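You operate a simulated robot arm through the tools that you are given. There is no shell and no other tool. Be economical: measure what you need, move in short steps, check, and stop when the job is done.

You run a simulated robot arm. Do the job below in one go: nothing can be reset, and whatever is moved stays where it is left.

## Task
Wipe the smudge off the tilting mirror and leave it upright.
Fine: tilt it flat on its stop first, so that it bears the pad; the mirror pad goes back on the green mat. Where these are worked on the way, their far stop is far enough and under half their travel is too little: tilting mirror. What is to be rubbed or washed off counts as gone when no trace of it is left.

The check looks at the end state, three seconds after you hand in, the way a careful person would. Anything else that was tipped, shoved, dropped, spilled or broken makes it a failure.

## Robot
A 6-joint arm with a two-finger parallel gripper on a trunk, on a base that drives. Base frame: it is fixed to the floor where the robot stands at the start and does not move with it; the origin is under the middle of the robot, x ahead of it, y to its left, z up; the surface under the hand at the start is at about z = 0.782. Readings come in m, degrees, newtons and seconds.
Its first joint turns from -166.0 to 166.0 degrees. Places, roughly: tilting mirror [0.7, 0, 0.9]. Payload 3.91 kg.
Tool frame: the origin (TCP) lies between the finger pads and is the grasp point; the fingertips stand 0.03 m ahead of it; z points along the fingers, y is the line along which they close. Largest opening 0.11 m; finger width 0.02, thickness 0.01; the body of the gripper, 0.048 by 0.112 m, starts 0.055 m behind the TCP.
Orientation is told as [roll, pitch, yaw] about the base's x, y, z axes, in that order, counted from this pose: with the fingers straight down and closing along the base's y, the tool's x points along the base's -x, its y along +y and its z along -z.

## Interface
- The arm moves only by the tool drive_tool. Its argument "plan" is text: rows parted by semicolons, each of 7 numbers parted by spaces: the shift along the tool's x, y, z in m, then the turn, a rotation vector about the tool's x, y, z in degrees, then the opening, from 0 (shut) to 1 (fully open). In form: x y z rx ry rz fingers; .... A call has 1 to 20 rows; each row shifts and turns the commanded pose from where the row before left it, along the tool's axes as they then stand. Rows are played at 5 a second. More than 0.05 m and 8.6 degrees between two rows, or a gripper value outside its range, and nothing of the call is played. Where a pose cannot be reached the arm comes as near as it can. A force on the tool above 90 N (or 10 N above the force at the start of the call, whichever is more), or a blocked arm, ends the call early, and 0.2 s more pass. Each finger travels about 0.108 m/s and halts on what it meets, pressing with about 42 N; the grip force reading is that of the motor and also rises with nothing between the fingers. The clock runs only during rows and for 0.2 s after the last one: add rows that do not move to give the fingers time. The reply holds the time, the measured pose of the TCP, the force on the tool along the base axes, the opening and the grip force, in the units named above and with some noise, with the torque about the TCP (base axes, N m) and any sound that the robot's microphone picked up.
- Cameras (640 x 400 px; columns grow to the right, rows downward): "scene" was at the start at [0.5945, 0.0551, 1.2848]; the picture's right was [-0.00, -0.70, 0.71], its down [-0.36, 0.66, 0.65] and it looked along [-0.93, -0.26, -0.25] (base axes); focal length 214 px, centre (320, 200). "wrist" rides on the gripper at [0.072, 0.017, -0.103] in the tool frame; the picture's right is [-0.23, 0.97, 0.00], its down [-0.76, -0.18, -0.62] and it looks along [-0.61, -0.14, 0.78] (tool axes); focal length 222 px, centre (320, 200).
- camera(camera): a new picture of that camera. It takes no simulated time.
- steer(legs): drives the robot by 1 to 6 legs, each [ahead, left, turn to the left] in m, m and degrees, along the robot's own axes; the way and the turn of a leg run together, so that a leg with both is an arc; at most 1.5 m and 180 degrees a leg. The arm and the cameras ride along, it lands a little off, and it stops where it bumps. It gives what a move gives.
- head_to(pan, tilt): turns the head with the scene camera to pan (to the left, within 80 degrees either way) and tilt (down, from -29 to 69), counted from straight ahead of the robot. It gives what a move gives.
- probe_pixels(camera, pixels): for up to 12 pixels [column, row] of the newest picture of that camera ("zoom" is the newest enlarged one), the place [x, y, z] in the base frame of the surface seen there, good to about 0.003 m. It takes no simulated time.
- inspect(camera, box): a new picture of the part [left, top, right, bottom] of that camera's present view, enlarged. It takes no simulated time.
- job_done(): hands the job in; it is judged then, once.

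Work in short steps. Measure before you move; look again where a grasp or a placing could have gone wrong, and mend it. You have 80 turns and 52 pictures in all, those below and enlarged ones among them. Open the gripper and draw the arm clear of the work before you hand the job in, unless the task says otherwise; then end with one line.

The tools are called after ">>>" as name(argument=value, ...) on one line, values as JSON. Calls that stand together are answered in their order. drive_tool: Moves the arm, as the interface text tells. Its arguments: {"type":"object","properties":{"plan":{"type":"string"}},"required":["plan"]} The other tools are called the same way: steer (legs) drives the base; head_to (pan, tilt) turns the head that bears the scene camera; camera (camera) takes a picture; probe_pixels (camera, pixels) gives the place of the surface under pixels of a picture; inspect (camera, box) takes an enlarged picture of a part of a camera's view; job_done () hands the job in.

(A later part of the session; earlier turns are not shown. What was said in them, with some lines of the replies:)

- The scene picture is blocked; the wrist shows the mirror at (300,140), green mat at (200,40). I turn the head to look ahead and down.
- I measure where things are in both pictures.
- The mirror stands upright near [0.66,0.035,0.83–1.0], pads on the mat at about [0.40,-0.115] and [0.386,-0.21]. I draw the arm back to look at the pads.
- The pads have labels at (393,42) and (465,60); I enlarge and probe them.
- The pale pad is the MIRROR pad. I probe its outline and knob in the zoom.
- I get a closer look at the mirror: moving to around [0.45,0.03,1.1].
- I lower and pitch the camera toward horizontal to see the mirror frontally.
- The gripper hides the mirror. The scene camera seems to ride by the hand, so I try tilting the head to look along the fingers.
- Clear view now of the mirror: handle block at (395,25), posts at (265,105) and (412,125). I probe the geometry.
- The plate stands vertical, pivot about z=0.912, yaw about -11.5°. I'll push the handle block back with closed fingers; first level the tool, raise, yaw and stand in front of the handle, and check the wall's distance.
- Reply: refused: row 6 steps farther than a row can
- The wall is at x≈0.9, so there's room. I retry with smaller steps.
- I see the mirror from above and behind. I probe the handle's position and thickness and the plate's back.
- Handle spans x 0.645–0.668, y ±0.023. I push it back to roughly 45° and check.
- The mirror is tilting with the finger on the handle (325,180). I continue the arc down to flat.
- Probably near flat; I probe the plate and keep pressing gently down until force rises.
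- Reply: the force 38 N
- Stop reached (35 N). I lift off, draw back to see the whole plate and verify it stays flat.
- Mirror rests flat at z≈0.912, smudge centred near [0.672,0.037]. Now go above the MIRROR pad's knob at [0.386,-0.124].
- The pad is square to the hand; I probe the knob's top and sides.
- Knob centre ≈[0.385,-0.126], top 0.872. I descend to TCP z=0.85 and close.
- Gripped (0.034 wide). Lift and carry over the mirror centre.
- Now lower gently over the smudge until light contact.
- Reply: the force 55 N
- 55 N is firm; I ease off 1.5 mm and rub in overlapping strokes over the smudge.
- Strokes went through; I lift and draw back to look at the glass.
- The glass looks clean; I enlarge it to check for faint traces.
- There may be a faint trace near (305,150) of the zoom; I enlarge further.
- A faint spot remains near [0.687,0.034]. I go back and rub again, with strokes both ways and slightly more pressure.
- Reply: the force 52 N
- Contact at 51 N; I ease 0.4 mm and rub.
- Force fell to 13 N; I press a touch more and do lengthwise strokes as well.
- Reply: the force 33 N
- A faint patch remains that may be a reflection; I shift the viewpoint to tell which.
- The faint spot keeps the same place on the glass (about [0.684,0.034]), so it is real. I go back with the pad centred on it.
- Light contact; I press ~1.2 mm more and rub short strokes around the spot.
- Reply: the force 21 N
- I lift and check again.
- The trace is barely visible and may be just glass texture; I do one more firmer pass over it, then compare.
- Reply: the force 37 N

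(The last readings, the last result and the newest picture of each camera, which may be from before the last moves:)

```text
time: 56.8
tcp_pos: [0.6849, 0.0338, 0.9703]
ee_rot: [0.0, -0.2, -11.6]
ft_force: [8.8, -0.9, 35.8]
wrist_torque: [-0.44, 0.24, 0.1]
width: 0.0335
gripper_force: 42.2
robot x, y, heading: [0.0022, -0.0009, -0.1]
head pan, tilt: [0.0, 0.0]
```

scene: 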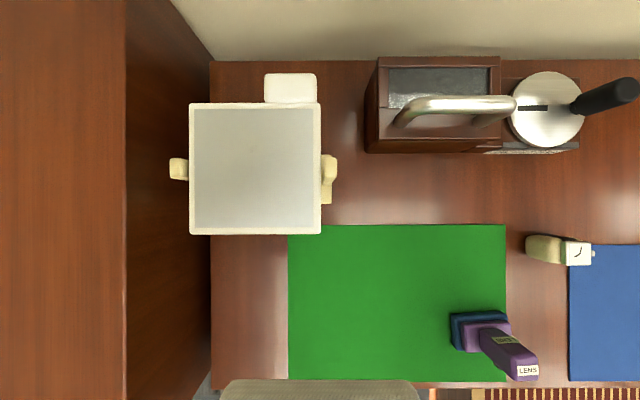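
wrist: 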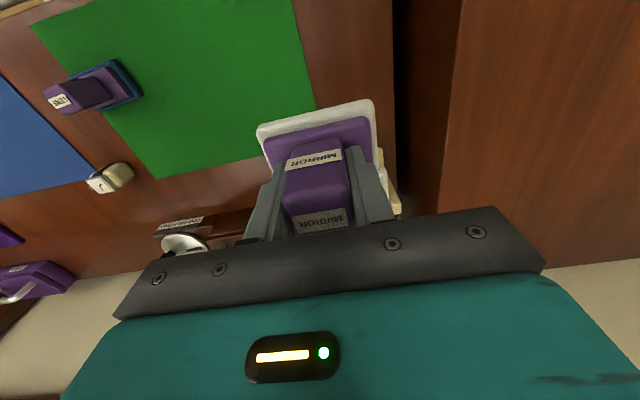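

36 N; firm a bit more and stroke slowly in both directions.

>>> drive_tool(plan="0 0 0.0006 0 0 0 0;0.008 0 0 0 0 0 0;0.008 0 0 0 0 0 0;0.008 0 0 0 0 0 0;0.008 0 0 0 0 0 0;-0.008 0 0.0003 0 0 0 0;-0.008 0 0 0 0 0 0;-0.008 0 0 0 0 0 0;-0.008 0 0 0 0 0 0;-0.008 0 0 0 0 0 0;0.008 0 0.0003 0 0 0 0;0 0 0 0 0 0 0")

>>> drive_tool(plan="0 0.008 0.0003 0 0 0 0;0 0.008 0 0 0 0 0;0 0.006 0 0 0 0 0;0 -0.008 0.0002 0 0 0 0;0 -0.008 0 0 0 0 0;0 -0.008 0 0 0 0 0;0 -0.008 0 0 0 0 0;0 -0.008 0 0 0 0 0;0 0.008 0.0002 0 0 0 0;0 0.01 0 0 0 0 0;0 0 0 0 0 0 0")

>>> drive_tool(plan="0 0 -0.03 0 0 0 0;0 -0.017 -0.045 0 0 0 0;0.04 -0.017 -0.02 0 0 0 0;0.04 -0.017 -0.02 0 0 0 0;0.04 -0.0177 0 0 0 0 0;0.04 0 0 0 0 0 0;0 0 0 0 0 0 0")

>>> inspect(camera="scene", box=[180, 95, 330, 245])

```text
time: 59.4
tcp_pos: [0.6879, 0.0325, 0.9693]
ee_rot: [0.2, -0.4, -11.5]
ft_force: [32.2, -6.7, 71.6]
wrist_torque: [-0.65, -0.52, 0.25]
width: 0.0336
gripper_force: 42.0
robot x, y, heading: [-0.0011, -0.0012, 0.2]
head pan, tilt: [0.0, 0.0]
```

```text
time: 61.8
tcp_pos: [0.6861, 0.0295, 0.9696]
ee_rot: [0.1, -0.3, -11.7]
ft_force: [-3.2, -32.7, 75.4]
wrist_torque: [-1.8, 0.96, 0.26]
width: 0.0337
gripper_force: 42.1
robot x, y, heading: [0.0009, 0.0018, 0.1]
head pan, tilt: [0.0, 0.0]
```

```text
time: 63.4
tcp_pos: [0.5172, -0.001, 1.0839]
ee_rot: [0.0, 0.1, -11.5]
ft_force: [0.2, -0.6, -1.4]
wrist_torque: [0.0, 0.02, 0.03]
width: 0.0337
gripper_force: 41.7
robot x, y, heading: [-0.0023, 0.0013, -0.0]
head pan, tilt: [0.0, 0.0]
```

```text
2.67 times, centred on (255, 170) of scene
```

zoom: 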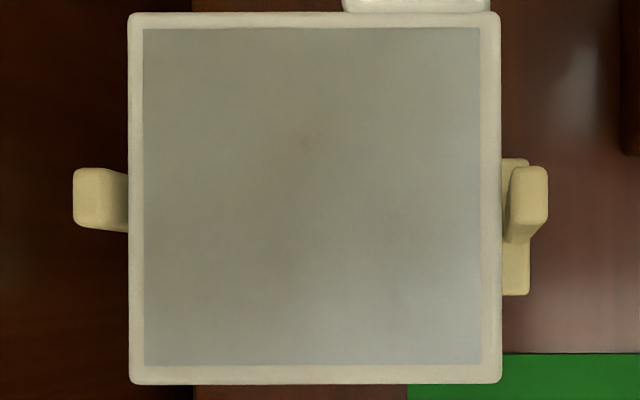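

The glass now shows only uniform noise after rubbing at 70 N; I take it as clean and will check again upright. I return the pad to its place on the green mat.

>>> drive_tool(plan="0.0262 -0.0369 0 0 0 0 0;0.0262 -0.0369 0 0 0 0 0;0.0262 -0.0369 0 0 0 0 0;0.0262 -0.0369 0 0 0 0 0;0 0 0.04 0 0 4.5 0;0 0 0.045 0 0 0 0;0 0 0.045 0 0 0 0;0 0 0.045 0 0 0 0;0 0 0.03 0 0 0 0;0 0 0 0 0 0 0")

>>> camera(camera="wrist")

```text
time: 65.6
tcp_pos: [0.3837, -0.123, 0.8763]
ee_rot: [0.1, 0.0, -16.0]
ft_force: [-0.3, 0.3, -1.0]
wrist_torque: [-0.01, 0.0, -0.02]
width: 0.0335
gripper_force: 42.4
robot x, y, heading: [-0.001, 0.0015, -0.1]
head pan, tilt: [0.0, 0.0]
```

```text
16 pictures are left
```

wrist: 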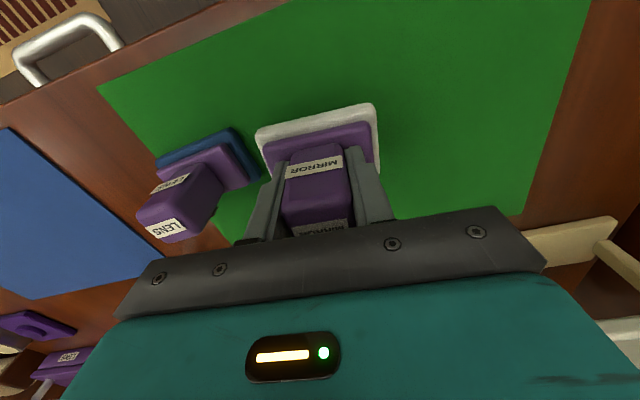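

Pad is over its place. I lower until light contact.

>>> drive_tool(plan="0 0 0.015 0 0 0 0;0 0 0.01 0 0 0 0;0 0 0.005 0 0 0 0;0 0 0.003 0 0 0 0;0 0 0.001 0 0 0 0;0 0 0 0 0 0 0")

```text
time: 67.0
tcp_pos: [0.3833, -0.1247, 0.8421]
ee_rot: [0.0, 0.1, -16.1]
ft_force: [1.6, -0.4, -1.9]
wrist_torque: [-0.01, -0.01, 0.01]
width: 0.0335
gripper_force: 42.1
robot x, y, heading: [0.0009, 0.0017, -0.1]
head pan, tilt: [0.0, 0.0]
```

>>> drive_tool(plan="0 0 0.001 0 0 0 0;0 0 0.001 0 0 0 0;0 0 0.001 0 0 0 0;0 0 0 0 0 0 0")

```text
time: 68.0
tcp_pos: [0.383, -0.1252, 0.8407]
ee_rot: [0.0, -0.3, -16.0]
ft_force: [0.3, 6.3, 68.7]
wrist_torque: [0.32, 0.53, 0.03]
width: 0.0337
gripper_force: 41.6
robot x, y, heading: [-0.0009, 0.0024, 0.1]
head pan, tilt: [0.0, 0.0]
```

Firmly on the mat; ease up 1.5 mm, open to 0.6, then rise straight up.

>>> drive_tool(plan="0 0 -0.0015 0 0 0 0;0 0 0 0 0 0 0.6;0 0 0 0 0 0 0.6;0 0 0 0 0 0 0.6;0 0 -0.02 0 0 0 0.6;0 0 -0.04 0 0 0 0.6;0 0 -0.045 0 0 0 0.6;0 0 -0.045 0 0 0 0.6;0 0 -0.045 0 0 0 0.6;0 0 0 0 0 0 0.6")

>>> camera(camera="scene")

```text
time: 70.2
tcp_pos: [0.3848, -0.1252, 1.0348]
ee_rot: [0.0, 0.0, -16.0]
ft_force: [-0.5, 0.4, 0.2]
wrist_torque: [-0.01, 0.0, 0.01]
width: 0.0661
gripper_force: 0.0
robot x, y, heading: [0.0007, 0.0002, 0.1]
head pan, tilt: [0.0, 0.0]
```

```text
15 pictures are left
```

scene: 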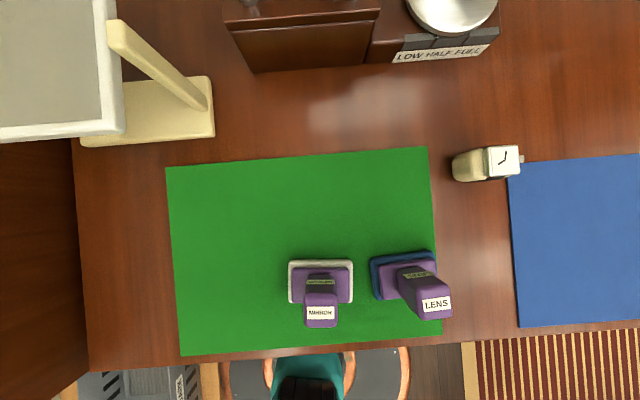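

The mirror pad sits on the mat as before. Now I move above the mirror's handle (≈[0.739,-0.016]) to grip it for raising the mirror.

>>> drive_tool(plan="0 0 -0.03 0 0 -4.5 0.68;-0.0406 0.0221 0 0 0 0 0.68;-0.0406 0.0221 0 0 0 0 0.68;-0.0406 0.0221 0 0 0 0 0.68;-0.0406 0.0221 0 0 0 0 0.68;-0.0406 0.0221 0 0 0 0 0.68;-0.0406 0.0221 0 0 0 0 0.68;-0.0406 0.0221 0 0 0 0 0.68;-0.0406 0.0221 0 0 0 0 0.68;0 0 0 0 0 0 0.68")

>>> camera(camera="wrist")

```text
time: 72.4
tcp_pos: [0.7378, -0.0174, 1.066]
ee_rot: [0.1, 0.0, -11.5]
ft_force: [-0.2, -0.4, -0.8]
wrist_torque: [0.0, 0.02, 0.0]
width: 0.0747
gripper_force: 0.0
robot x, y, heading: [-0.0007, -0.001, -0.0]
head pan, tilt: [0.0, 0.0]
```

```text
14 pictures are left
```

wrist: 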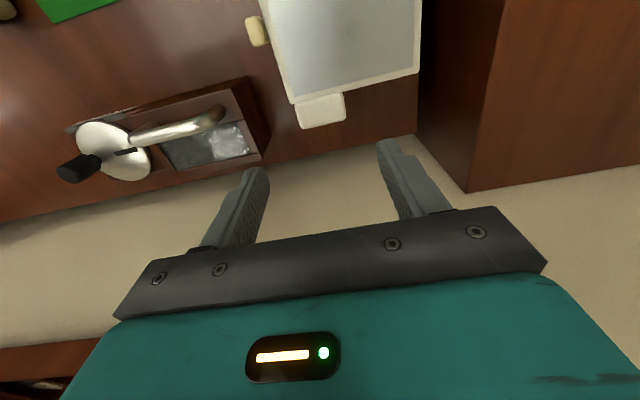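

>>> probe_pixels(camera="wrist", pixels=[[300, 108], [343, 96], [345, 117], [305, 126], [322, 110], [235, 92], [262, 155], [222, 110], [140, 135], [268, 130]])

```text
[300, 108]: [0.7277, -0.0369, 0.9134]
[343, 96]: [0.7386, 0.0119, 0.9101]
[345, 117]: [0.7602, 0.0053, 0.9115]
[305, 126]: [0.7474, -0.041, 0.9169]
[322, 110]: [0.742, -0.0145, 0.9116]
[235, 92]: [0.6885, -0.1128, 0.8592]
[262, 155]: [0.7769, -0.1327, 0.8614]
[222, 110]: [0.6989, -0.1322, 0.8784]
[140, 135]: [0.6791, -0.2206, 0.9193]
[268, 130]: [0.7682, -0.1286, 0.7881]
```

Handle centre ≈[0.743,-0.0155], top 0.913, box well aside (y<-0.11). I descend and close on it.

>>> drive_tool(plan="-0.004 0.002 0.045 0 0 0 0.68;0 0 0.045 0 0 0 0.68;0 0 0.035 0 0 0 0.68;0 0 0.02 0 0 0 0.68;0 0 0.011 0 0 0 0.68;0 0 0 0 0 0 0.3;0 0 0 0 0 0 0.3;0 0 0 0 0 0 0.3;0 0 0 0 0 0 0.3")

>>> camera(camera="wrist")

```text
time: 74.4
tcp_pos: [0.7397, -0.0174, 0.9088]
ee_rot: [0.0, 0.1, -11.4]
ft_force: [-8.5, -12.2, -13.8]
wrist_torque: [-0.42, -1.02, 0.7]
width: 0.056
gripper_force: 45.1
robot x, y, heading: [-0.0022, 0.0019, -0.1]
head pan, tilt: [0.0, 0.0]
```

```text
13 pictures are left
```

wrist: 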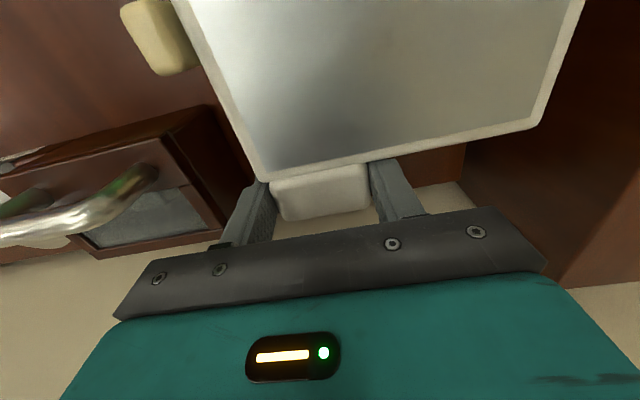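

Gripped (0.056) with a slight sideways bias; I nudge 1 mm toward -y and check forces.

>>> drive_tool(plan="0 -0.001 0 0 0 0 0.3;0 0 0 0 0 0 0.3")

```text
time: 75.0
tcp_pos: [0.7404, -0.0168, 0.9092]
ee_rot: [0.1, -0.1, -11.5]
ft_force: [-15.8, -6.5, -13.3]
wrist_torque: [-0.2, -0.91, 0.87]
width: 0.0557
gripper_force: 44.8
robot x, y, heading: [-0.0049, 0.0011, -0.3]
head pan, tilt: [0.0, 0.0]
```

Now swing the handle up about the pivot: first 30°.

>>> drive_tool(plan="0.0009 0 -0.0089 0 -6 0 0.3;0.0009 0 -0.0089 0 -6 0 0.3;0.0009 0 -0.0089 0 -6 0 0.3;0.0009 0 -0.0089 0 -6 0 0.3;0.0009 0 -0.0089 0 -6 0 0.3;0 0 0 0 0 0 0.3")

>>> camera(camera="wrist")

```text
time: 76.4
tcp_pos: [0.7267, -0.0132, 0.9506]
ee_rot: [0.1, -30.0, -11.6]
ft_force: [-22.1, -10.6, -12.8]
wrist_torque: [-0.19, 0.04, 0.6]
width: 0.056
gripper_force: 45.0
robot x, y, heading: [0.0003, 0.0007, -0.0]
head pan, tilt: [0.0, 0.0]
```

```text
12 pictures are left
```

wrist: 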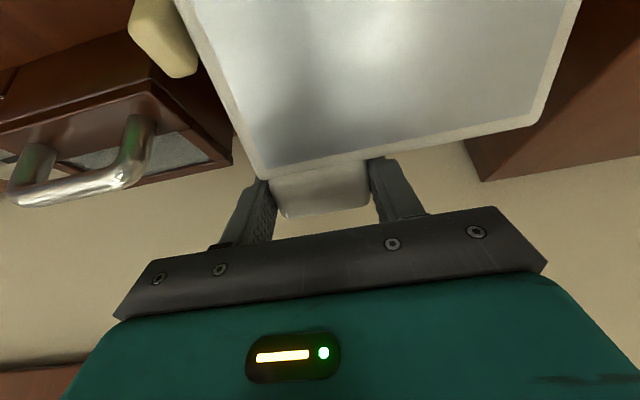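

It follows well. I relax 1.5 mm inward and go another 30°.

>>> drive_tool(plan="0.002 -0.0005 -0.0089 0 -6 0 0.3;0.0014 0 -0.0089 0 -6 0 0.3;0.0009 0 -0.0089 0 -6 0 0.3;0.0009 0 -0.0089 0 -6 0 0.3;0.0009 0 -0.0089 0 -6 0 0.3;0 0 0 0 0 0 0.3")

```text
time: 77.8
tcp_pos: [0.6942, -0.0079, 0.9797]
ee_rot: [0.1, -60.0, -11.5]
ft_force: [6.0, 6.7, -3.4]
wrist_torque: [-0.85, -0.32, 0.94]
width: 0.0559
gripper_force: 44.9
robot x, y, heading: [0.0017, 0.0003, -0.1]
head pan, tilt: [0.0, 0.0]
```

Forces are low. The remaining 30°.

>>> drive_tool(plan="0.0009 0 -0.0089 0 -6 0 0.3;0.0009 0 -0.0089 0 -6 0 0.3;0.0009 0 -0.0089 0 -6 0 0.3;0.0009 0 -0.0089 0 -6 0 0.3;0.0009 0 -0.0089 0 -6 0 0.3;0 0 0 0 0 0 0.3")

>>> camera(camera="wrist")

```text
time: 79.2
tcp_pos: [0.6526, 0.0011, 0.9898]
ee_rot: [-20.4, -90.0, 8.9]
ft_force: [10.0, 7.7, -16.8]
wrist_torque: [-0.24, 0.51, 1.02]
width: 0.056
gripper_force: 45.2
robot x, y, heading: [-0.0007, -0.0026, -0.3]
head pan, tilt: [0.0, 0.0]
```

```text
11 pictures are left
```

wrist: 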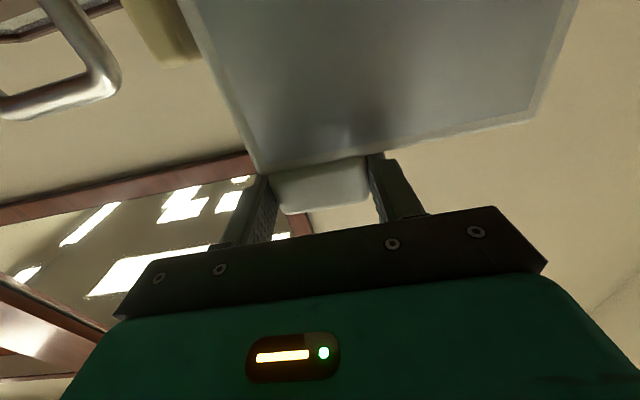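

The handle is at 90°. I probe the plate to measure its verticality.

>>> probe_pixels(camera="wrist", pixels=[[215, 30], [550, 30], [265, 155], [500, 115], [380, 20], [380, 120], [330, 100], [330, 20]])

```text
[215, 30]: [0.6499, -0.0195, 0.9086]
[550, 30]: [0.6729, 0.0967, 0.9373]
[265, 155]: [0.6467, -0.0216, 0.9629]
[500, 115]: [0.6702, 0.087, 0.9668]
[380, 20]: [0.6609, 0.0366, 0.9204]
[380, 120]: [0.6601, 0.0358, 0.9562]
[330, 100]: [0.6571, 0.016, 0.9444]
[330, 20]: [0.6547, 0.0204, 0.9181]
```

Vertical, matching the start. I open and retreat straight back along the tool.

>>> drive_tool(plan="0 0 0 0 0 0 0.7;0 0 0 0 0 0 0.7;0 0 -0.02 0 0 0 0.7;0 0 -0.04 0 0 0 0.7;0 0 -0.04 0 0 0 0.7;0 0 -0.04 0 0 0 0.7;0 0 -0.04 0 0 0 0.7;0 0 0 0 0 0 0.7")

>>> head_to(pan=0, tilt=20)

>>> camera(camera="scene")

```text
time: 81.0
tcp_pos: [0.4776, 0.0348, 0.9897]
ee_rot: [83.5, -90.0, -95.0]
ft_force: [0.5, 0.7, -0.1]
wrist_torque: [0.02, 0.02, -0.04]
width: 0.0773
gripper_force: 0.1
robot x, y, heading: [0.0016, -0.0007, 0.2]
head pan, tilt: [0.0, 0.0]
```

```text
time: 81.8
tcp_pos: [0.4753, 0.0354, 0.9895]
ee_rot: [110.2, -90.1, -121.7]
ft_force: [0.0, -0.1, -0.4]
wrist_torque: [0.0, 0.02, 0.0]
width: 0.077
gripper_force: 0.0
robot x, y, heading: [-0.0019, -0.0003, 0.1]
head pan, tilt: [0.0, 20.0]
```

```text
10 pictures are left
```

scene: 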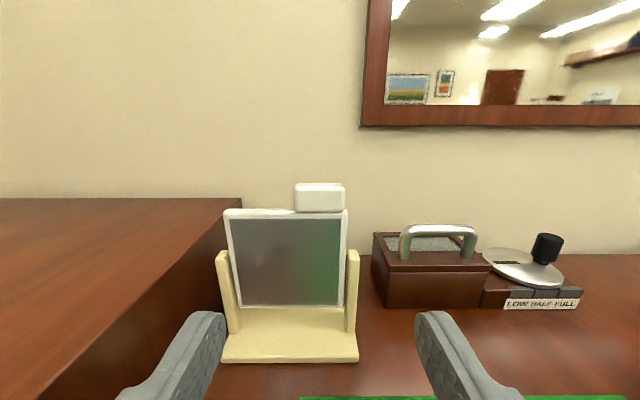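

The mirror stands upright. I enlarge the glass for a last trace check and probe its tilt.

>>> inspect(camera="scene", box=[210, 175, 370, 325])

>>> probe_pixels(camera="scene", pixels=[[228, 214], [343, 214], [241, 303], [340, 302], [285, 222], [285, 300], [285, 335], [223, 255]])

```text
2.67 times, centred on (290, 250) of scene
```

zoom: 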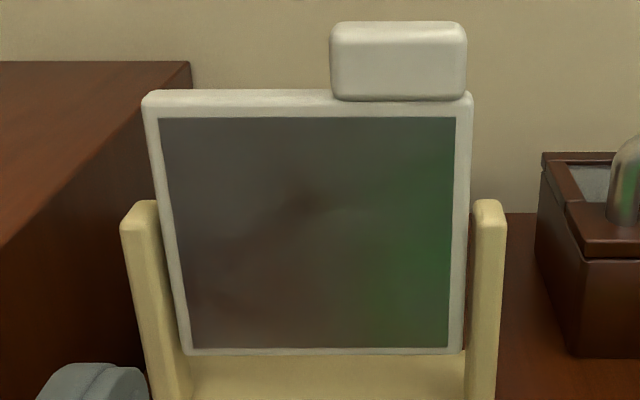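

```text
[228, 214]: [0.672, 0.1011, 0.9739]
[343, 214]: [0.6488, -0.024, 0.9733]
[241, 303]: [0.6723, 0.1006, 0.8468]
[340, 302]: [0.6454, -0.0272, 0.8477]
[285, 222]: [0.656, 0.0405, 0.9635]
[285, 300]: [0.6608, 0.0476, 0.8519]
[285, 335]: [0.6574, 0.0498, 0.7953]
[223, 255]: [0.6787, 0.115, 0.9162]
```

A faint dark patch at zoom (300,200) is at the same glass spot as before; I enlarge it strongly.

>>> inspect(camera="scene", box=[245, 218, 325, 268])

```text
8.00 times, centred on (285, 243) of scene
```

zoom: 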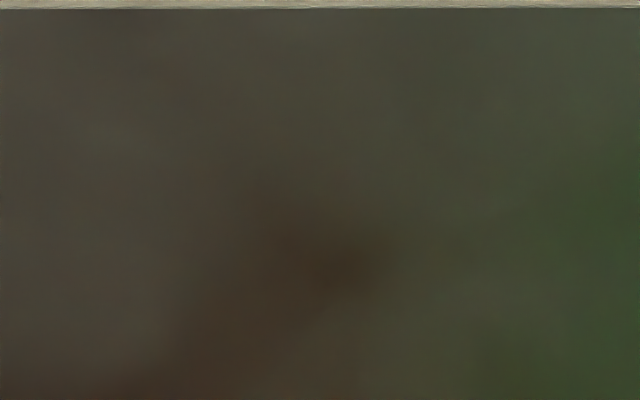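

The patch is darker than its surroundings, unlike the tan smudge; to tell reflection from residue I move the viewpoint sideways and up and compare.

>>> drive_tool(plan="-0.03 -0.035 0 0 0 0 0.7;-0.03 -0.035 0 0 0 0 0.7;0 -0.04 0 0 0 0 0.7;0 0 0 0 0 0 0.7")

>>> inspect(camera="scene", box=[130, 170, 330, 350])

```text
time: 82.8
tcp_pos: [0.4549, -0.0702, 1.0492]
ee_rot: [34.8, -89.9, -46.6]
ft_force: [-0.1, 0.4, 0.9]
wrist_torque: [-0.02, 0.02, 0.01]
width: 0.0771
gripper_force: 0.0
out of reach, approached as far as the arm can: row 3
robot x, y, heading: [-0.0003, 0.0007, 0.0]
head pan, tilt: [0.0, 20.0]
```

```text
2.22 times, centred on (230, 260) of scene
```

zoom: 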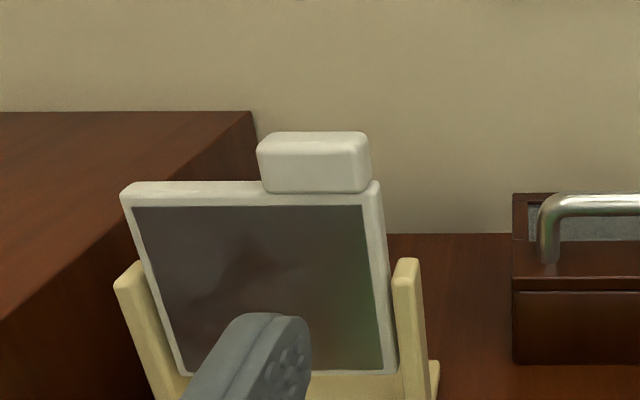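

>>> inspect(camera="scene", box=[185, 205, 255, 255])

```text
8.00 times, centred on (220, 230) of scene
```

zoom: 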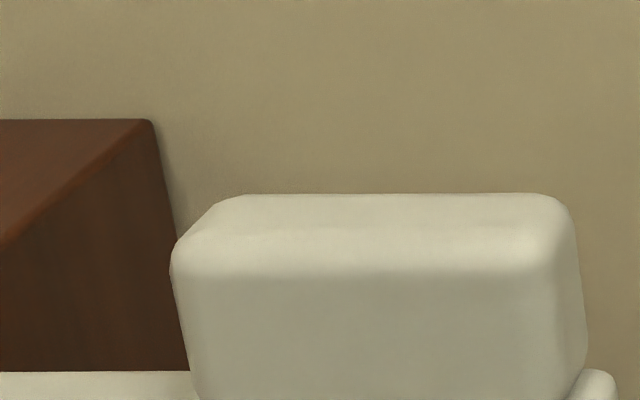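

The crop missed the glass; the patch lies near scene (196,285).

>>> inspect(camera="scene", box=[150, 262, 250, 332])

```text
5.71 times, centred on (200, 297) of scene
```

zoom: 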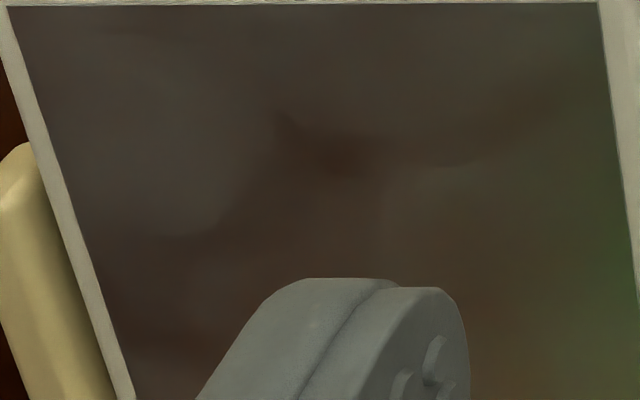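

The patch stays at the same glass position from every viewpoint, so it may be a faint residue in the smudge's core. I'd rather redo the wipe more thoroughly: level the tool and stand before the handle again.

>>> drive_tool(plan="0 0 0 0 7.5 0 0;0 0 0 0 7.5 0 0;0 0 0 0 7.5 0 0;0 0 0 0 7.5 0 0;0 0 0 0 7.5 0 0;0 0 0 0 7.5 0 0;0 0 0 0 7.5 0 0;0 0 0 0 7.5 0 0;0 0 0 0 7.5 0 0;0 0 0 0 7.5 0 0;0 0 0 0 7.5 0 0;0 0 0 0 7.5 0 0;0 0 0 0 0 0 0")

```text
time: 85.6
tcp_pos: [0.456, -0.0734, 1.0464]
ee_rot: [16.2, -1.4, -11.7]
ft_force: [0.5, 1.3, 0.7]
wrist_torque: [0.02, -0.01, 0.02]
width: 0.0001
gripper_force: 37.8
out of reach, approached as far as the arm can: row 2, 3, 7, 8, 12
robot x, y, heading: [0.0007, -0.0001, 0.2]
head pan, tilt: [0.0, 20.0]
```

The wrist came out with 16° roll from the reach limit; I correct it.

>>> drive_tool(plan="0 0 0 8.1 0 0 0;0 0 0 8.1 0 0 0;0 0 0 0 1.4 0 0;0 0 0 0 0 0 0")

```text
time: 86.6
tcp_pos: [0.455, -0.0754, 1.0442]
ee_rot: [16.1, -1.8, -11.9]
ft_force: [-0.7, 0.0, -0.1]
wrist_torque: [0.0, -0.02, -0.01]
width: 0.0002
gripper_force: 37.3
out of reach, approached as far as the arm can: row 1, 2
robot x, y, heading: [-0.0005, -0.0009, 0.1]
head pan, tilt: [0.0, 20.0]
```

Something is at a joint limit here; I move back toward y≈+0.03, where it was fine.

>>> drive_tool(plan="0 0.03 0 0 0 0 0;0 0.03 0 0 0 0 0;0 0.03 0 0 0 0 0;0 0.02 0 0 0 0 0;0 0 0 0 0 0 0")

```text
time: 87.8
tcp_pos: [0.4558, -0.0704, 1.0477]
ee_rot: [15.9, -1.9, -11.6]
ft_force: [-0.7, 0.6, -0.1]
wrist_torque: [0.05, -0.01, 0.01]
width: 0.0
gripper_force: 37.3
out of reach, approached as far as the arm can: row 1, 2, 3, 4
robot x, y, heading: [0.0042, 0.0005, -0.2]
head pan, tilt: [0.0, 20.0]
```

No motion there; I test small moves in other directions to free the joint.

>>> drive_tool(plan="0.02 0 -0.02 0 0 0 0;0.02 0 -0.02 0 0 0 0;0 0 0 0 0 0 0")

>>> drive_tool(plan="0 0 0 0 -5 0 0;0 0 0 0 -5 0 0;0 0 0 0 0 0 0")

>>> drive_tool(plan="0 0 0 0 0 5 0;0 0 0 0 0 5 0;0 0 0 0 0 0 0")

```text
time: 88.6
tcp_pos: [0.4148, -0.0717, 1.0851]
ee_rot: [16.0, -1.7, -11.8]
ft_force: [-0.7, 1.3, 0.9]
wrist_torque: [0.01, 0.0, -0.02]
width: 0.0
gripper_force: 37.6
robot x, y, heading: [-0.0028, -0.0015, -0.0]
head pan, tilt: [0.0, 20.0]
```

```text
time: 89.4
tcp_pos: [0.4142, -0.0734, 1.0848]
ee_rot: [16.2, -11.5, -14.7]
ft_force: [0.8, -0.7, -0.6]
wrist_torque: [0.0, 0.0, -0.01]
width: 0.0
gripper_force: 37.8
robot x, y, heading: [-0.0004, -0.0024, -0.2]
head pan, tilt: [0.0, 20.0]
```

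```text
time: 90.2
tcp_pos: [0.3957, -0.1165, 1.0755]
ee_rot: [18.1, -8.7, -24.0]
ft_force: [0.3, -0.6, 0.1]
wrist_torque: [0.0, 0.03, 0.01]
width: 0.0001
gripper_force: 37.0
out of reach, approached as far as the arm can: row 1, 2
robot x, y, heading: [-0.0014, -0.0014, -0.0]
head pan, tilt: [0.0, 20.0]
```

>>> drive_tool(plan="0 0 0 0 0 -5 0;0 0 0 0 0 -5 0;0 0 0 0 0 -5 0;0 0 0 0 0 0 0")

>>> drive_tool(plan="0 0 0 5 0 0 0;0 0 0 5 0 0 0;0 0 0 0 0 0 0")

>>> drive_tool(plan="0 0.03 0 0 0 0 0;0 0.03 0 0 0 0 0;0 0 0 0 0 0 0")

```text
time: 91.2
tcp_pos: [0.3959, -0.1175, 1.0763]
ee_rot: [15.0, -12.7, -9.7]
ft_force: [-1.5, -1.2, 0.4]
wrist_torque: [0.02, 0.02, -0.03]
width: 0.0001
gripper_force: 38.3
robot x, y, heading: [0.0002, 0.0005, 0.0]
head pan, tilt: [0.0, 20.0]
```

```text
time: 92.0
tcp_pos: [0.3955, -0.118, 1.0745]
ee_rot: [12.7, -12.9, -9.7]
ft_force: [-1.3, -0.3, 0.3]
wrist_torque: [0.03, 0.01, -0.01]
width: 0.0002
gripper_force: 38.0
out of reach, approached as far as the arm can: row 2
robot x, y, heading: [-0.0005, 0.002, 0.1]
head pan, tilt: [0.0, 20.0]
```

```text
time: 92.8
tcp_pos: [0.4, -0.0638, 1.0868]
ee_rot: [14.1, -12.9, -9.8]
ft_force: [0.0, 0.2, 0.0]
wrist_torque: [0.02, 0.03, -0.01]
width: 0.0001
gripper_force: 38.0
out of reach, approached as far as the arm can: row 2
robot x, y, heading: [-0.0004, -0.0013, -0.2]
head pan, tilt: [0.0, 20.0]
```

I raise the hand to be safe, then turn the yaw the free way and see whether the roll can be levelled.

>>> drive_tool(plan="0 0 -0.03 0 0 -8 0;0 0 -0.03 0 0 -8 0;0 0 0 0 0 -8 0;0 0 0 0 0 -8 0;0 0 0 0 0 -8 0;0 0 0 5 0 0 0;0 0 0 5 0 0 0;0 0 0 4 0 0 0;0 0 0 0 6 0 0;0 0 0 0 6 0 0;0 0 0 0 0 0 0")

```text
time: 95.2
tcp_pos: [0.3737, -0.1005, 1.1432]
ee_rot: [-3.9, -21.3, 31.7]
ft_force: [-0.2, 0.2, 0.5]
wrist_torque: [-0.01, 0.01, -0.02]
width: 0.0
gripper_force: 37.9
out of reach, approached as far as the arm can: row 1, 6, 7, 8, 9, 10
robot x, y, heading: [0.0007, 0.0018, 0.2]
head pan, tilt: [0.0, 20.0]
```

The fourth wrist joint seems wound to its limit after the horizontal pose. I raise and swing the tool up again on the -y side to unwind it.

>>> drive_tool(plan="0 0 0 0 -8 0 0;0 0 0 0 -8 0 0;0 0 0 0 -8 0 0;0 0 0 0 -8 0 0;0 0 0 0 -8 0 0;0 0 0 0 -8 0 0;0 0 0 0 -8 0 0;0 0 0 0 -8 0 0;0 0 0 0 0 0 0")

```text
time: 97.2
tcp_pos: [0.3738, -0.1012, 1.1449]
ee_rot: [-39.2, -84.1, 69.3]
ft_force: [-0.2, -0.2, 0.2]
wrist_torque: [0.03, -0.01, 0.0]
width: 0.0
gripper_force: 37.9
robot x, y, heading: [-0.0017, -0.0025, -0.1]
head pan, tilt: [0.0, 20.0]
```

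Now I sweep the tool azimuth to lie in the arm's own plane (-15°), then pitch straight down through the singular pose.

>>> drive_tool(plan="0 0 0 7.5 0 0 0;0 0 0 7.5 0 0 0;0 0 0 7.5 0 0 0;0 0 0 7.5 0 0 0;0 0 0 7.5 0 0 0;0 0 0 7.5 0 0 0;0 0 0 0 0 0 0")

>>> drive_tool(plan="0 0 0 0 8 0 0;0 0 0 0 8 0 0;0 0 0 0 8 0 0;0 0 0 0 8 0 0;0 0 0 0 8 0 0;0 0 0 0 8 0 0;0 0 0 0 8 0 0;0 0 0 0 8 0 0;0 0 0 0 0 0 0")

```text
time: 98.8
tcp_pos: [0.3743, -0.1019, 1.1438]
ee_rot: [-84.6, -84.2, 69.6]
ft_force: [0.3, -0.9, 0.4]
wrist_torque: [0.0, -0.03, -0.02]
width: 0.0002
gripper_force: 37.4
robot x, y, heading: [0.0013, 0.0001, 0.2]
head pan, tilt: [0.0, 20.0]
```

```text
time: 100.8
tcp_pos: [0.2868, -0.2132, 1.1358]
ee_rot: [-4.8, -29.5, -10.7]
ft_force: [0.4, -1.0, 0.2]
wrist_torque: [-0.03, 0.02, 0.0]
width: 0.0
gripper_force: 37.1
out of reach, approached as far as the arm can: row 1, 3, 4, 5, 6, 7, 8
robot x, y, heading: [-0.0006, -0.0007, -0.0]
head pan, tilt: [0.0, 20.0]
```

Close: only pitch -29.5° remains. I try finishing the levelling.

>>> drive_tool(plan="0 0 0 -4.8 0 0 0;0 0 0 0 7.5 0 0;0 0 0 0 7.5 0 0;0 0 0 0 7.5 0 0;0 0 0 0 7 0 0;0 0 0 0 0 0 0")

>>> drive_tool(plan="-0.03 0.03 0 0 0 0 0;-0.03 0.03 0 0 0 0 0;-0.03 0.03 0 0 0 0 0;0 0 0 0 0 0 0")

```text
time: 102.2
tcp_pos: [0.25, -0.2384, 1.1354]
ee_rot: [3.1, -18.4, -11.1]
ft_force: [0.4, 0.4, 0.8]
wrist_torque: [0.02, 0.01, 0.0]
width: 0.0001
gripper_force: 37.5
out of reach, approached as far as the arm can: row 2, 3, 4, 5
robot x, y, heading: [0.0004, 0.0018, 0.1]
head pan, tilt: [0.0, 20.0]
```

```text
time: 103.2
tcp_pos: [0.3182, -0.1915, 1.1684]
ee_rot: [5.6, -20.1, -11.3]
ft_force: [0.1, 0.2, 1.2]
wrist_torque: [0.01, -0.02, -0.01]
width: 0.0
gripper_force: 37.2
out of reach, approached as far as the arm can: row 1, 2, 3
robot x, y, heading: [0.0004, -0.0001, 0.1]
head pan, tilt: [0.0, 20.0]
```

I go further up (pitch about -120°) so the tool is above the forearm line, align with the arm plane, then come straight down.

>>> drive_tool(plan="0 0 0 0 -8 0 0;0 0 0 0 -8 0 0;0 0 0 0 -8 0 0;0 0 0 0 -8 0 0;0 0 0 0 -8 0 0;0 0 0 0 -8 0 0;0 0 0 0 -8 0 0;0 0 0 0 -8 0 0;0 0 0 0 -8 0 0;0 0 0 0 -8 0 0;0 0 0 0 -8 0 0;0 0 0 0 -8 0 0;0 0 0 0 0 0 0")

>>> drive_tool(plan="0 0 0 7 0 0 0;0 0 0 7 0 0 0;0 0 0 6 0 0 0;0 0 0 0 0 0 0")

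>>> drive_tool(plan="0 0 0 0 8 0 0;0 0 0 0 8 0 0;0 0 0 0 8 0 0;0 0 0 0 8 0 0;0 0 0 0 8 0 0;0 0 0 0 8 0 0;0 0 0 0 8 0 0;0 0 0 0 8 0 0;0 0 0 0 8 0 0;0 0 0 0 8 0 0;0 0 0 0 8 0 0;0 0 0 0 8 0 0;0 0 0 0 8 0 0;0 0 0 0 8 0 0;0 0 0 0 0 0 0")

```text
time: 106.0
tcp_pos: [0.3192, -0.1923, 1.1689]
ee_rot: [168.2, -63.3, -178.8]
ft_force: [-0.3, -0.4, -0.1]
wrist_torque: [-0.01, 0.02, -0.02]
width: 0.0
gripper_force: 37.3
robot x, y, heading: [0.003, -0.0021, -0.0]
head pan, tilt: [0.0, 20.0]
```

```text
time: 107.0
tcp_pos: [0.3202, -0.1929, 1.1686]
ee_rot: [148.1, -63.3, -178.7]
ft_force: [-0.4, -0.4, -0.6]
wrist_torque: [0.03, 0.0, 0.0]
width: 0.0001
gripper_force: 37.0
robot x, y, heading: [0.0002, -0.0003, -0.0]
head pan, tilt: [0.0, 20.0]
```

```text
time: 110.2
tcp_pos: [0.3202, -0.1899, 1.1696]
ee_rot: [15.8, -1.5, -28.2]
ft_force: [0.2, -0.1, 0.3]
wrist_torque: [-0.01, -0.02, 0.03]
width: 0.0
gripper_force: 38.0
out of reach, approached as far as the arm can: row 14
robot x, y, heading: [0.0031, -0.001, 0.2]
head pan, tilt: [0.0, 20.0]
```

Only the last row was limited. I check whether the roll can now be corrected.

>>> drive_tool(plan="0 0 0 5 0 0 0;0 0 0 5 0 0 0;0 0 0 5.5 0 0 0;0 0 0 0 0 0 0")

>>> drive_tool(plan="-0.03 0.03 0 0 0 0 0;-0.03 0.03 0 0 0 0 0;0 0 0 0 0 0 0")

```text
time: 111.2
tcp_pos: [0.32, -0.1902, 1.1714]
ee_rot: [15.8, -1.7, -28.2]
ft_force: [0.7, 0.6, 0.3]
wrist_torque: [0.01, -0.02, 0.0]
width: 0.0
gripper_force: 37.8
out of reach, approached as far as the arm can: row 1, 2, 3
robot x, y, heading: [-0.0003, 0.0017, 0.4]
head pan, tilt: [0.0, 20.0]
```

```text
time: 112.0
tcp_pos: [0.3869, -0.1911, 1.1844]
ee_rot: [15.9, -1.7, -27.7]
ft_force: [0.4, 0.9, -0.1]
wrist_torque: [0.0, 0.03, 0.0]
width: 0.0
gripper_force: 37.6
out of reach, approached as far as the arm can: row 2
robot x, y, heading: [-0.0005, -0.0002, 0.1]
head pan, tilt: [0.0, 20.0]
```

Still wound. I yaw the tool 35° to the -y side, pitch up there (passing the singularity at the limit), and come back down on that side.

>>> drive_tool(plan="0 0 0 0 0 8 0;0 0 0 0 0 8 0;0 0 0 0 0 8 0;0 0 0 0 0 8 0;0 0 0 0 -8 0 0;0 0 0 0 -8 0 0;0 0 0 0 -8 0 0;0 0 0 0 -8 0 0;0 0 0 0 -8 0 0;0 0 0 0 -8 0 0;0 0 0 0 -8 0 0;0 0 0 0 -8 0 0;0 0 0 0 -8 0 0;0 0 0 0 -8 0 0;0 0 0 0 -8 0 0;0 0 0 0 -8 0 0;0 0 0 0 0 0 0")

>>> drive_tool(plan="0 0 0 7 0 0 0;0 0 0 7 0 0 0;0 0 0 7 0 0 0;0 0 0 0 0 0 0")

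```text
time: 115.6
tcp_pos: [0.2239, -0.3109, 1.1447]
ee_rot: [85.6, -75.7, -146.5]
ft_force: [0.8, 0.3, -0.2]
wrist_torque: [0.0, -0.01, 0.0]
width: 0.0
gripper_force: 37.8
out of reach, approached as far as the arm can: row 1, 2, 3, 4, 5
robot x, y, heading: [0.001, 0.0005, -0.1]
head pan, tilt: [0.0, 20.0]
```

```text
time: 116.6
tcp_pos: [0.1271, -0.3468, 1.1375]
ee_rot: [61.6, -80.1, -140.1]
ft_force: [0.3, 0.3, -0.3]
wrist_torque: [0.04, -0.01, -0.01]
width: 0.0
gripper_force: 37.8
out of reach, approached as far as the arm can: row 1, 2, 3
robot x, y, heading: [0.002, -0.0028, -0.1]
head pan, tilt: [0.0, 20.0]
```

I try coming down on this side once; if still wound I will leave things as they are.

>>> drive_tool(plan="0 0 0 0 8 0 0;0 0 0 0 8 0 0;0 0 0 0 8 0 0;0 0 0 0 8 0 0;0 0 0 0 8 0 0;0 0 0 0 8 0 0;0 0 0 0 8 0 0;0 0 0 0 8 0 0;0 0 0 0 8 0 0;0 0 0 0 8 0 0;0 0 0 0 8 0 0;0 0 0 0 8 0 0;0 0 0 0 0 0 0")

```text
time: 119.4
tcp_pos: [0.1222, -0.347, 1.1422]
ee_rot: [17.6, 9.3, -76.1]
ft_force: [-0.6, -0.4, -0.1]
wrist_torque: [0.0, -0.01, 0.04]
width: 0.0
gripper_force: 37.7
out of reach, approached as far as the arm can: row 3, 6, 7, 10
robot x, y, heading: [-0.002, 0.0003, 0.2]
head pan, tilt: [0.0, 20.0]
```

>>> drive_tool(plan="0 0 0 0 -8 0 0;0 0 0 6 0 0 0;0 0 0 6 0 0 0;0 0 0 5.6 0 0 0;0 0 0 0 0 0 0")

>>> drive_tool(plan="0 0 0 0 0 -8 0;0 0 0 0 0 -8 0;0 0 0 0 0 -8 0;0 0 0 0 0 -8 0;0 0 0 0 0 0 0")

```text
time: 120.6
tcp_pos: [0.12, -0.3472, 1.1406]
ee_rot: [16.3, 1.5, -78.5]
ft_force: [-0.3, 0.0, 0.0]
wrist_torque: [0.0, -0.02, 0.0]
width: 0.0
gripper_force: 38.1
out of reach, approached as far as the arm can: row 2, 3, 4
robot x, y, heading: [-0.0006, 0.0032, -0.1]
head pan, tilt: [0.0, 20.0]
```

```text
time: 121.8
tcp_pos: [0.1208, -0.3459, 1.1397]
ee_rot: [14.8, -7.2, -47.6]
ft_force: [-0.9, 0.4, -0.2]
wrist_torque: [0.0, 0.0, -0.02]
width: 0.0
gripper_force: 37.5
robot x, y, heading: [0.0007, -0.0029, -0.1]
head pan, tilt: [0.0, 20.0]
```

The wrist stays wound, and a redo no longer fits safely in the budget. The mirror is upright and the pad is back, so I open the gripper with the arm clear and take a last look.

>>> drive_tool(plan="0 0 0 0 0 0 1;0 0 0 0 0 0 1;0 0 0 0 0 0 1;0 0 0 0 0 0 1;0 0 0 0 0 0 1;0 0 0 0 0 0 1")

>>> head_to(pan=30, tilt=20)

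>>> camera(camera="scene")

>>> camera(camera="wrist")

```text
time: 123.2
tcp_pos: [0.1199, -0.3469, 1.1394]
ee_rot: [14.8, -7.2, -47.6]
ft_force: [1.1, -0.6, -0.1]
wrist_torque: [-0.03, 0.01, 0.02]
width: 0.1099
gripper_force: 0.1
robot x, y, heading: [0.0023, 0.0006, 0.3]
head pan, tilt: [0.0, 20.0]
```

```text
time: 124.2
tcp_pos: [0.1209, -0.3471, 1.1399]
ee_rot: [14.8, -7.1, -47.6]
ft_force: [0.3, -0.8, 0.2]
wrist_torque: [0.01, 0.0, 0.01]
width: 0.1101
gripper_force: 0.2
robot x, y, heading: [-0.0017, 0.0012, -0.0]
head pan, tilt: [30.0, 20.0]
```

```text
4 pictures are left
```

scene: 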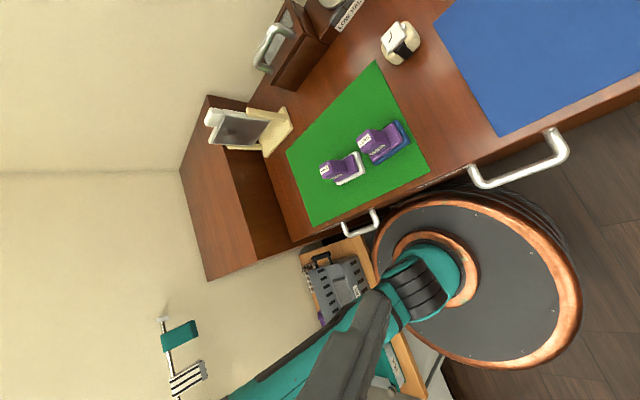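

```text
3 pictures are left
```

wrist: 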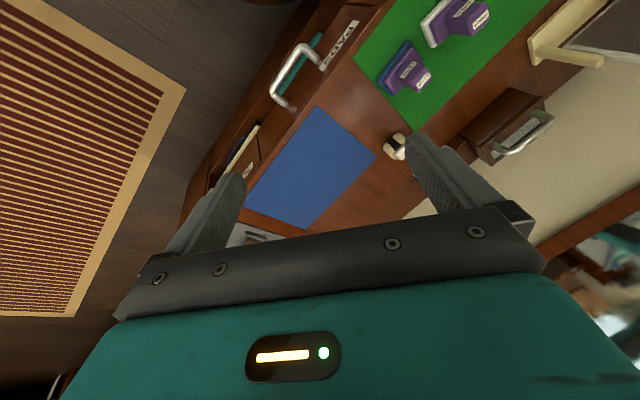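

The picture shows the mirror upright at (240,130), both pads standing on the green mat, nothing else disturbed and the gripper open and clear. One last enlarged look at the glass from this angle.

>>> inspect(camera="scene", box=[195, 95, 305, 165])

```text
5.71 times, centred on (250, 130) of scene
```

zoom: 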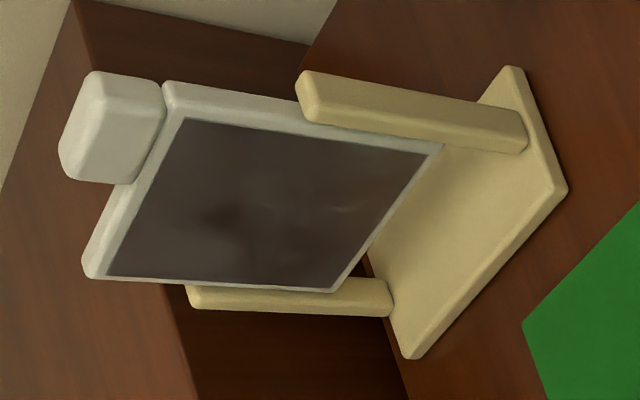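

Only very faint marks are visible, and about eight turns remain, too few to redo the wipe safely. I hand in.

>>> job_done()

```text
The job is handed in.
```

The job is handed in, but I can't confirm the smudge is fully gone: very faint marks still show on the glass after several passes. They could be leftover smudge. I tried to set up another wipe, but a wrist joint was stuck at its limit and too few turns were left. The mirror is upright, the mirror pad is back on the green mat, nothing else was disturbed, and the gripper is open and clear.
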